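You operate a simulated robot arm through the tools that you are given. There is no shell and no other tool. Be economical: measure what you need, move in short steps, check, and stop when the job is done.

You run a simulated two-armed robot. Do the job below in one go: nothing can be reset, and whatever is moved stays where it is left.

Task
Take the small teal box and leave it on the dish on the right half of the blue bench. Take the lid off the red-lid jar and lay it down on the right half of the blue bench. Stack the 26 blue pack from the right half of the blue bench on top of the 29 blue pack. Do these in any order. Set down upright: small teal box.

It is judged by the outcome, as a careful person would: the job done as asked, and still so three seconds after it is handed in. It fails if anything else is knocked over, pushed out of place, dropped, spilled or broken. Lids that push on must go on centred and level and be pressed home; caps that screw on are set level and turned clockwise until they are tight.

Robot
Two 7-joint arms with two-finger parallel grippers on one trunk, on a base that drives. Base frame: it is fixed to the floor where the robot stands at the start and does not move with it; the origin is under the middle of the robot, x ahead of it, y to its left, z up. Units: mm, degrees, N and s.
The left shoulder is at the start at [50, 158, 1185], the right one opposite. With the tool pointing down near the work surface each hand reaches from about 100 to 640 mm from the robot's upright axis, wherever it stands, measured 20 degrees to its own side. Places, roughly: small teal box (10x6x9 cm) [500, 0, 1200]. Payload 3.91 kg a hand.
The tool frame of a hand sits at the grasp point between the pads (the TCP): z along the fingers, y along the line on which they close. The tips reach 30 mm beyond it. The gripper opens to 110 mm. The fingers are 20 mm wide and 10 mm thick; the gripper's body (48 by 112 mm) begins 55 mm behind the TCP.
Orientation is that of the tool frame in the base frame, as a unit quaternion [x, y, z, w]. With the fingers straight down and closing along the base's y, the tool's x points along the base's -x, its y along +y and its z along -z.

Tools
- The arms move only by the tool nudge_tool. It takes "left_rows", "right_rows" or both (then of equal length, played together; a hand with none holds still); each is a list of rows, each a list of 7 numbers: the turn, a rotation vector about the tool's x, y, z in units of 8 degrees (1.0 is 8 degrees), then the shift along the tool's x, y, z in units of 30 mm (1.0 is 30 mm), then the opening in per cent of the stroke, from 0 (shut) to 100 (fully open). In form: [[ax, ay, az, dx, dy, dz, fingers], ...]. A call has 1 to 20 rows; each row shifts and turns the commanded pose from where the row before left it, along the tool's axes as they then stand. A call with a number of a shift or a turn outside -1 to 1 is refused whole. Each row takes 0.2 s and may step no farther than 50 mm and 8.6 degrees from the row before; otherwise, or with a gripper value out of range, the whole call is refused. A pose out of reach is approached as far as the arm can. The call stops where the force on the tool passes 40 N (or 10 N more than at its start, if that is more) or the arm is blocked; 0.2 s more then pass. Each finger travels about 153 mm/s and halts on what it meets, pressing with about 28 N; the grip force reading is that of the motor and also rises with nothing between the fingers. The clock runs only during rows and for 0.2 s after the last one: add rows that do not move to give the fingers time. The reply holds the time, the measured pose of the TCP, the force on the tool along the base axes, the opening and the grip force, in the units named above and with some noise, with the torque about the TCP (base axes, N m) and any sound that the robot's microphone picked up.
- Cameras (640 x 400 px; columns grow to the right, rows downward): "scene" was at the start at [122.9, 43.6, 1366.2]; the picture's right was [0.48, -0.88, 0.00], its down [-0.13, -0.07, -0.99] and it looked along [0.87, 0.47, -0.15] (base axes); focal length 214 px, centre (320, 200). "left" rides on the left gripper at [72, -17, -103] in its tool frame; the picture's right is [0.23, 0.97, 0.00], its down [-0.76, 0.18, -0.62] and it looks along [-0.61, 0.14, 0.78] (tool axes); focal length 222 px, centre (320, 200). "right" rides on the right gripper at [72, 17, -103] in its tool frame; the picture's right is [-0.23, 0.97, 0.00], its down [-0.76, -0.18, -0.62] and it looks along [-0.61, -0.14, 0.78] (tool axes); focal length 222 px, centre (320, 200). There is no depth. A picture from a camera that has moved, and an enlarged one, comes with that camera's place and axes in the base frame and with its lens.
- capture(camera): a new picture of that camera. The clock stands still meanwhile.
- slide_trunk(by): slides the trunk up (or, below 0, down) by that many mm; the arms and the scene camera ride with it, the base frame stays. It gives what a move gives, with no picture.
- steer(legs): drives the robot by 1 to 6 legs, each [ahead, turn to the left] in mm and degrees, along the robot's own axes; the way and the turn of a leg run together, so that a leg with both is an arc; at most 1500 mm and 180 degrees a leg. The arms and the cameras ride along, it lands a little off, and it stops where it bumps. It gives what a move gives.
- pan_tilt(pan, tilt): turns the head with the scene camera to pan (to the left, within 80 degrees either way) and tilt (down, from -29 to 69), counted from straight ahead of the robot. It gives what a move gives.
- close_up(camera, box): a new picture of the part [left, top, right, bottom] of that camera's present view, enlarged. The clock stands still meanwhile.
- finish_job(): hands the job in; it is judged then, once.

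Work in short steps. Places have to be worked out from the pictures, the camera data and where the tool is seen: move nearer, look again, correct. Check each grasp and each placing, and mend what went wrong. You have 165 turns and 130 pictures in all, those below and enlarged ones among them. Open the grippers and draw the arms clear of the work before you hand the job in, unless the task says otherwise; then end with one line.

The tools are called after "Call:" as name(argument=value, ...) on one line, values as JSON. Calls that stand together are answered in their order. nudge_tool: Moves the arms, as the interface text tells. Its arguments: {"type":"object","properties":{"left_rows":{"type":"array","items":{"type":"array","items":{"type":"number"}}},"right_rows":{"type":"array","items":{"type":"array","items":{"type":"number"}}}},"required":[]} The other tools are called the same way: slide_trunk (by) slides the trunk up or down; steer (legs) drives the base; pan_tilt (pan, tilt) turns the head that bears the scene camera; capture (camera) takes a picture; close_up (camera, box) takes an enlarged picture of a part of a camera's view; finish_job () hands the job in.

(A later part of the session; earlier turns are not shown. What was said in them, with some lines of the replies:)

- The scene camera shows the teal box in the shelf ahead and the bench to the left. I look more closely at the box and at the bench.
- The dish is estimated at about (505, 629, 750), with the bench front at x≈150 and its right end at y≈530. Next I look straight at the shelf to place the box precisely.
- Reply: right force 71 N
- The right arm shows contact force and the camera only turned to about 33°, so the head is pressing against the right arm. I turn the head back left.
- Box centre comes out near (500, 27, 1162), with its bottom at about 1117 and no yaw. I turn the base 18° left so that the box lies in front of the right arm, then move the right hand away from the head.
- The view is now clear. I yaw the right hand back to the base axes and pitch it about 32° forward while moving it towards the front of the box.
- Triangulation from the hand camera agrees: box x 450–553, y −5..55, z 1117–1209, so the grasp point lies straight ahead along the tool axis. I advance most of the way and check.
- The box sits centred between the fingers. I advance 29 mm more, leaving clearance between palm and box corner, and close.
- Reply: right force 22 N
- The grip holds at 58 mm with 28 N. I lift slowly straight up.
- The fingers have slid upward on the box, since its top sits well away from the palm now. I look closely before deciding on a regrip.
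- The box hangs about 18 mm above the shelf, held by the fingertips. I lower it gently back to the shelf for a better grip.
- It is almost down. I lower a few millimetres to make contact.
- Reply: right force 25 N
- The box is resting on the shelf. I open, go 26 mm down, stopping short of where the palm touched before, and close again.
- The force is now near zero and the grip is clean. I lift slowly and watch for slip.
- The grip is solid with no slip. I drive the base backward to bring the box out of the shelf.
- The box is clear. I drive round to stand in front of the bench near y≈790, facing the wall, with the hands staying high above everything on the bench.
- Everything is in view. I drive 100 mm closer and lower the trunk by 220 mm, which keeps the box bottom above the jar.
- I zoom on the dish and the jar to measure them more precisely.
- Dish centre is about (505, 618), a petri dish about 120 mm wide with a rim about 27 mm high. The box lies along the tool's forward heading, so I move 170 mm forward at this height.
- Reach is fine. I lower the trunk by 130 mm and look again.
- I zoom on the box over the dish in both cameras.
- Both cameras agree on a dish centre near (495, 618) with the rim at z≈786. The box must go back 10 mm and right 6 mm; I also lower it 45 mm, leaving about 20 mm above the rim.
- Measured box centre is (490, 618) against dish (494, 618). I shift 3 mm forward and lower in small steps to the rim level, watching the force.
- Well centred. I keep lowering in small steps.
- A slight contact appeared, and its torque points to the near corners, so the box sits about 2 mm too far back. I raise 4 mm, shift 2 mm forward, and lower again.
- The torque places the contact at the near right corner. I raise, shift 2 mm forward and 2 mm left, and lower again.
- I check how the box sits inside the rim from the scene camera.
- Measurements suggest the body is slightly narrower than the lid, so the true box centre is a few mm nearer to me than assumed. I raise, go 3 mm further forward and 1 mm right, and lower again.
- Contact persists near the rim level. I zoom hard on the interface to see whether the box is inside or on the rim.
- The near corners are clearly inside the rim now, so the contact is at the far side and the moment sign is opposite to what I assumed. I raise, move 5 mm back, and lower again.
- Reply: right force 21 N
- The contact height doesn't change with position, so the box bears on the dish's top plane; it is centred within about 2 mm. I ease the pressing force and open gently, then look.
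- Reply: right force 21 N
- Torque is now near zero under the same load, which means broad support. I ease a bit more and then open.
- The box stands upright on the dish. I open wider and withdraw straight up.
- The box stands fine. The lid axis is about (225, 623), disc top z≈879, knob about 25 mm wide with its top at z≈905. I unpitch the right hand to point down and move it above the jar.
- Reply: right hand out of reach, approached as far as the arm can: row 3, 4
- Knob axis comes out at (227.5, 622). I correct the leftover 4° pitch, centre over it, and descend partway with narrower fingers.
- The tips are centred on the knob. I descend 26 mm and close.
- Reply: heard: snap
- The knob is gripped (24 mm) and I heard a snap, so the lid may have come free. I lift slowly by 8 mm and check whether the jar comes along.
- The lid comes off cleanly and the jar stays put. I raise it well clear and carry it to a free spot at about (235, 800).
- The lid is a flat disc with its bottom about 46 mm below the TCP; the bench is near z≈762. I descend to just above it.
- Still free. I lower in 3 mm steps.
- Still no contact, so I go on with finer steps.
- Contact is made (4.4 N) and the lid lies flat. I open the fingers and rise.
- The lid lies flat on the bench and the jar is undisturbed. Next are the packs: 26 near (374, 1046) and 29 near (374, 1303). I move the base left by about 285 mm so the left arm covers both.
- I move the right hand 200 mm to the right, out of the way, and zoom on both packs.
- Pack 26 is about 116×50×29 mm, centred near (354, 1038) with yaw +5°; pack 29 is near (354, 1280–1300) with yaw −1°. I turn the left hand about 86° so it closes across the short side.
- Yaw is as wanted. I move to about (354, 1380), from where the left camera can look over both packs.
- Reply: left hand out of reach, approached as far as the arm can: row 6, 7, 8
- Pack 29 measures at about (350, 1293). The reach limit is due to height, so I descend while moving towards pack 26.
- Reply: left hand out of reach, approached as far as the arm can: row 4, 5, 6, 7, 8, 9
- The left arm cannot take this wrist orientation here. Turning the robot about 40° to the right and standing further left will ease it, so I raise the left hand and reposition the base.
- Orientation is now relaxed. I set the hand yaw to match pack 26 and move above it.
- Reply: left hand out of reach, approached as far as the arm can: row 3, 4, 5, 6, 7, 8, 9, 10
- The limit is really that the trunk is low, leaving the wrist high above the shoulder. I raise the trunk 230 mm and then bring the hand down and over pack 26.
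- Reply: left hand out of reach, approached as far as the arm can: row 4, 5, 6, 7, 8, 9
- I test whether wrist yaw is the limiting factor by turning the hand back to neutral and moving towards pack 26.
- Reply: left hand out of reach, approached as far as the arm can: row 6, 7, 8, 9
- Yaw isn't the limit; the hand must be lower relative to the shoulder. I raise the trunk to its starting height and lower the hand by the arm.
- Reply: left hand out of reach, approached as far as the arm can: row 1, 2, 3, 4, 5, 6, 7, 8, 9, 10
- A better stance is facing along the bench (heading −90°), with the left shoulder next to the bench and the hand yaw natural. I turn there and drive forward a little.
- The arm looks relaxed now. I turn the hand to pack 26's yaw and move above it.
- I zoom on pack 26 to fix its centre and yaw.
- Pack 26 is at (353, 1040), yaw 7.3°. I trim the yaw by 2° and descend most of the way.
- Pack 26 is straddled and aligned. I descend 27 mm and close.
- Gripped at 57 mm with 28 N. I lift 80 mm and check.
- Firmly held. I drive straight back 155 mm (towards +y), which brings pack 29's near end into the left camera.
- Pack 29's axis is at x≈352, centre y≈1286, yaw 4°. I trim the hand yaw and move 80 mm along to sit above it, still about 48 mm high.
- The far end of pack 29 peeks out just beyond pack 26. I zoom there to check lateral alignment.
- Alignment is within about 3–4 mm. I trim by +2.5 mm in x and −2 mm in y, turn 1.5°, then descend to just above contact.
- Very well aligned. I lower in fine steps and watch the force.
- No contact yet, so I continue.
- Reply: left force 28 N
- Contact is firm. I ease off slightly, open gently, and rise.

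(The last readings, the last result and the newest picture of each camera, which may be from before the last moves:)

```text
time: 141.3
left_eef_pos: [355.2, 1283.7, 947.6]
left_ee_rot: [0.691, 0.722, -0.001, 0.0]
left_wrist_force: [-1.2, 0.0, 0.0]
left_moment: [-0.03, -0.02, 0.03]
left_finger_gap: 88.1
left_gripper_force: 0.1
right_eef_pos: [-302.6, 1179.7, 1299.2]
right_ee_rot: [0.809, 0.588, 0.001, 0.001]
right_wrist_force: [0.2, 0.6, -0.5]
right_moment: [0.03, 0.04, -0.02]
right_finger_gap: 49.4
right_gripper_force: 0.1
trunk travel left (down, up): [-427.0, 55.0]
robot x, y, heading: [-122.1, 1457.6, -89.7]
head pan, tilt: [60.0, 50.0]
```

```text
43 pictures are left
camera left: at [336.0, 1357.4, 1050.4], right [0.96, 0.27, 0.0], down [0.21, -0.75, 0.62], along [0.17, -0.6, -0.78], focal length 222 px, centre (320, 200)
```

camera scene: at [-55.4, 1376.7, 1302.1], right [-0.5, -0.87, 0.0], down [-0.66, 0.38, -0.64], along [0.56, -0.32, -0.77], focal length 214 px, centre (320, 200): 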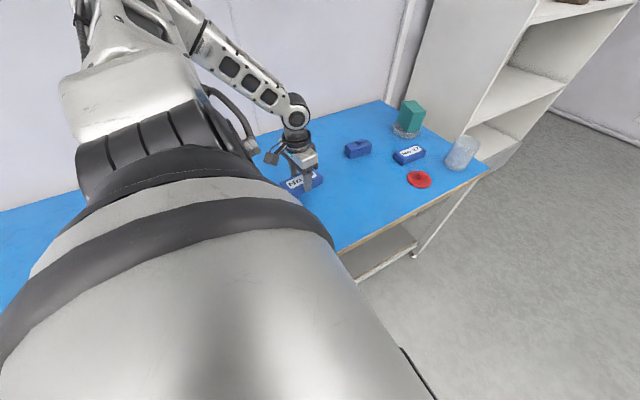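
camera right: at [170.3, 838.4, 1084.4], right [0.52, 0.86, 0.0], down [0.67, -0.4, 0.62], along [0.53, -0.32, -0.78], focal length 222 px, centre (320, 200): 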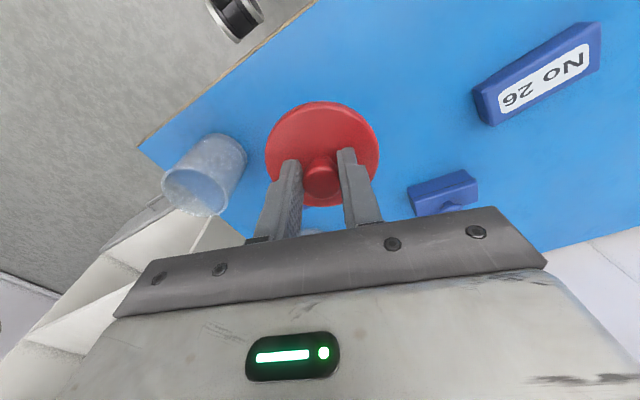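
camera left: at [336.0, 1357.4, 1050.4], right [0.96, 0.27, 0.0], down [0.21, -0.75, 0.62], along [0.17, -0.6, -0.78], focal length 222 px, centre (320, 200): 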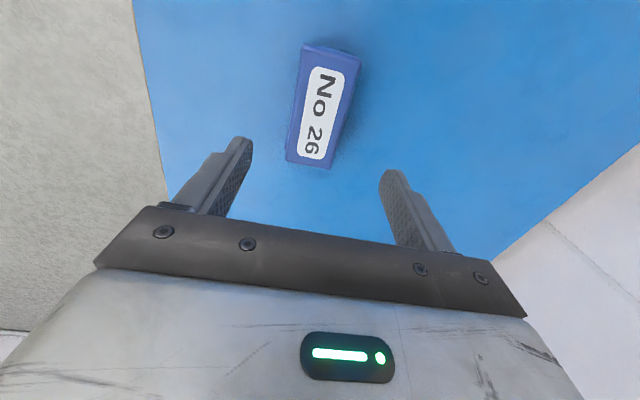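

Pack 26 rests squarely on pack 29. I withdraw the left arm up and away from the bench and look over everything.

Call:
nudge_tool(left_rows=[[0, 0, 0, 0, 0, -1, 80], [0, 0, 0, 0, 0, -1, 80], [0, 0, 0, 0, -0.7, -0.6, 80], [0, 0, 0, 0, -0.9, 0, 80], [0, 0, 0, 0, -0.9, 0, 80], [0, 0, 0, -0.5, -0.9, 0, 80], [0, 0, 0, -0.9, -0.9, 0, 80], [0, 0, 0, -0.9, -0.9, 0, 80], [0, 0, 0, -0.9, -0.9, 0, 80], [0, 0, 0, -0.9, -0.5, 0, 80], [0, 0, 0, 0, 0, 0, 80]])

Call:
steer(legs=[[-250, 0], [0, 60]])

Call:
pan_tilt(pan=-20, tilt=35)

Call:
capture(camera="scene")

```text
time: 143.7
left_eef_pos: [169.7, 1149.6, 1028.2]
left_ee_rot: [0.691, 0.723, -0.002, 0.0]
left_wrist_force: [0.3, -1.4, 0.8]
left_moment: [0.01, 0.01, 0.01]
left_finger_gap: 88.1
left_gripper_force: 0.0
left hand out of reach, approached as far as the arm can: row 6
right_eef_pos: [-302.3, 1180.7, 1298.9]
right_ee_rot: [0.808, 0.589, 0.0, 0.001]
right_wrist_force: [-0.4, 1.8, -0.1]
right_moment: [0.01, 0.01, -0.01]
right_finger_gap: 49.6
right_gripper_force: 0.2
trunk travel left (down, up): [-427.0, 55.0]
robot x, y, heading: [-124.9, 1458.0, -90.2]
head pan, tilt: [60.0, 50.0]
```

```text
time: 148.2
left_eef_pos: [287.3, 1817.4, 1028.7]
left_ee_rot: [0.232, 0.973, -0.002, 0.0]
left_wrist_force: [0.4, 0.7, -0.4]
left_moment: [0.0, -0.01, -0.01]
left_finger_gap: 87.9
left_gripper_force: 0.1
right_eef_pos: [28.3, 1421.1, 1298.5]
right_ee_rot: [0.401, 0.916, 0.001, 0.0]
right_wrist_force: [-0.4, 0.5, 0.3]
right_moment: [-0.01, -0.02, 0.0]
right_finger_gap: 49.6
right_gripper_force: 0.1
trunk travel left (down, up): [-427.0, 55.0]
robot x, y, heading: [-127.2, 1716.2, -29.3]
head pan, tilt: [60.0, 50.0]
```

```text
time: 149.7
left_eef_pos: [287.4, 1817.4, 1029.9]
left_ee_rot: [0.233, 0.973, -0.002, 0.0]
left_wrist_force: [-0.1, -0.1, 0.3]
left_moment: [0.04, -0.03, -0.03]
left_finger_gap: 88.0
left_gripper_force: 0.0
right_eef_pos: [29.5, 1422.4, 1298.0]
right_ee_rot: [0.401, 0.916, 0.001, 0.0]
right_wrist_force: [0.0, 0.1, 0.0]
right_moment: [0.03, -0.01, -0.03]
right_finger_gap: 49.6
right_gripper_force: 0.1
trunk travel left (down, up): [-427.0, 55.0]
robot x, y, heading: [-122.9, 1713.9, -29.3]
head pan, tilt: [-20.0, 35.0]
```

```text
42 pictures are left
camera scene: at [-30.3, 1624.9, 1323.8], right [-0.76, -0.65, 0.0], down [-0.37, 0.43, -0.82], along [0.53, -0.62, -0.57], focal length 214 px, centre (320, 200)
```

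scene: 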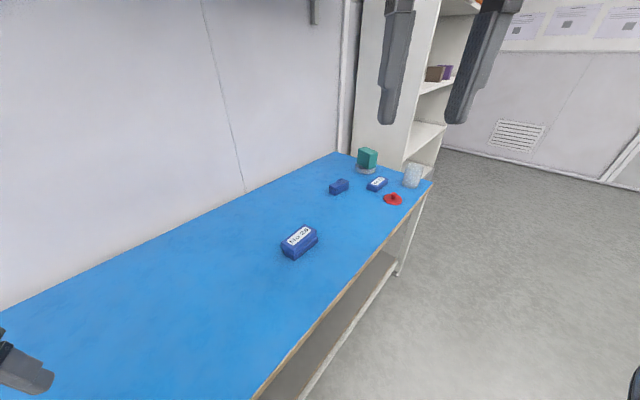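

All items appear in place. I zoom in on the stack and on the far group for a final check.

Call:
close_up(camera="scene", box=[250, 200, 350, 280])

Call:
close_up(camera="scene", box=[320, 130, 450, 220])

Call:
steer(legs=[[-200, 0]])

```text
5.00 times, centred on (300, 240) of scene
camera zoom: at [-30.3, 1624.9, 1323.8], right [-0.76, -0.65, 0.0], down [-0.37, 0.43, -0.82], along [0.53, -0.62, -0.57], focal length 1072 px, centre (420, 0)
```

zoom: 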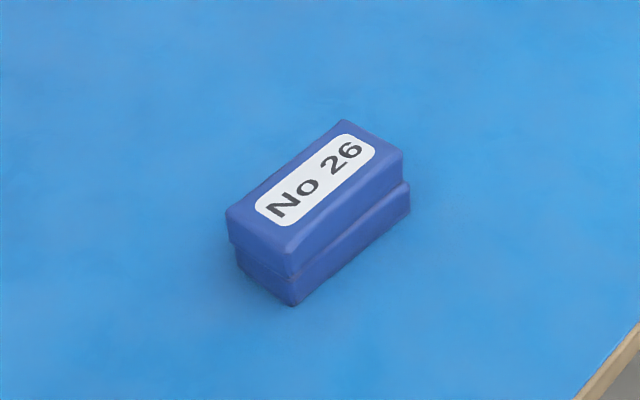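

```text
4.44 times, centred on (385, 175) of scene
camera zoom: at [-30.3, 1624.9, 1323.8], right [-0.76, -0.65, 0.0], down [-0.37, 0.43, -0.82], along [0.53, -0.62, -0.57], focal length 953 px, centre (31, 311)
```

zoom: 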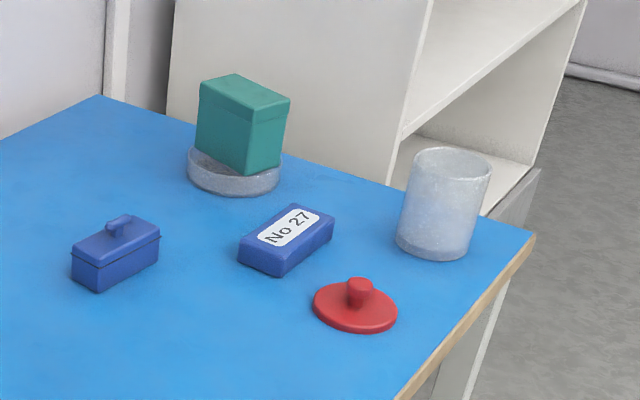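

```text
time: 151.3
left_eef_pos: [113.1, 1914.9, 1028.7]
left_ee_rot: [0.234, 0.972, -0.002, 0.001]
left_wrist_force: [-0.3, 0.4, 0.8]
left_moment: [-0.03, -0.02, 0.01]
left_finger_gap: 88.2
left_gripper_force: 0.0
right_eef_pos: [-146.6, 1519.9, 1298.1]
right_ee_rot: [0.403, 0.915, 0.001, 0.0]
right_wrist_force: [0.0, -0.9, -0.2]
right_moment: [-0.03, 0.04, -0.02]
right_finger_gap: 49.5
right_gripper_force: 0.1
trunk travel left (down, up): [-427.0, 55.0]
robot x, y, heading: [-299.5, 1810.0, -29.6]
head pan, tilt: [-20.0, 35.0]
```

The box stands upright on the dish, the lid lies flat on the bench, and pack 26 sits squarely on pack 29. Nothing else has moved, and both hands are empty and clear of the bench, so I hand the job in.

Call:
finish_job()

```text
The job is handed in.
```

The teal box stands upright on the dish, resting on the dish's rim rather than inside it. The jar's red lid lies flat on the right half of the bench, and the 26 pack is stacked on the 29 pack. The final pictures showed all of this in place, and the job is handed in.
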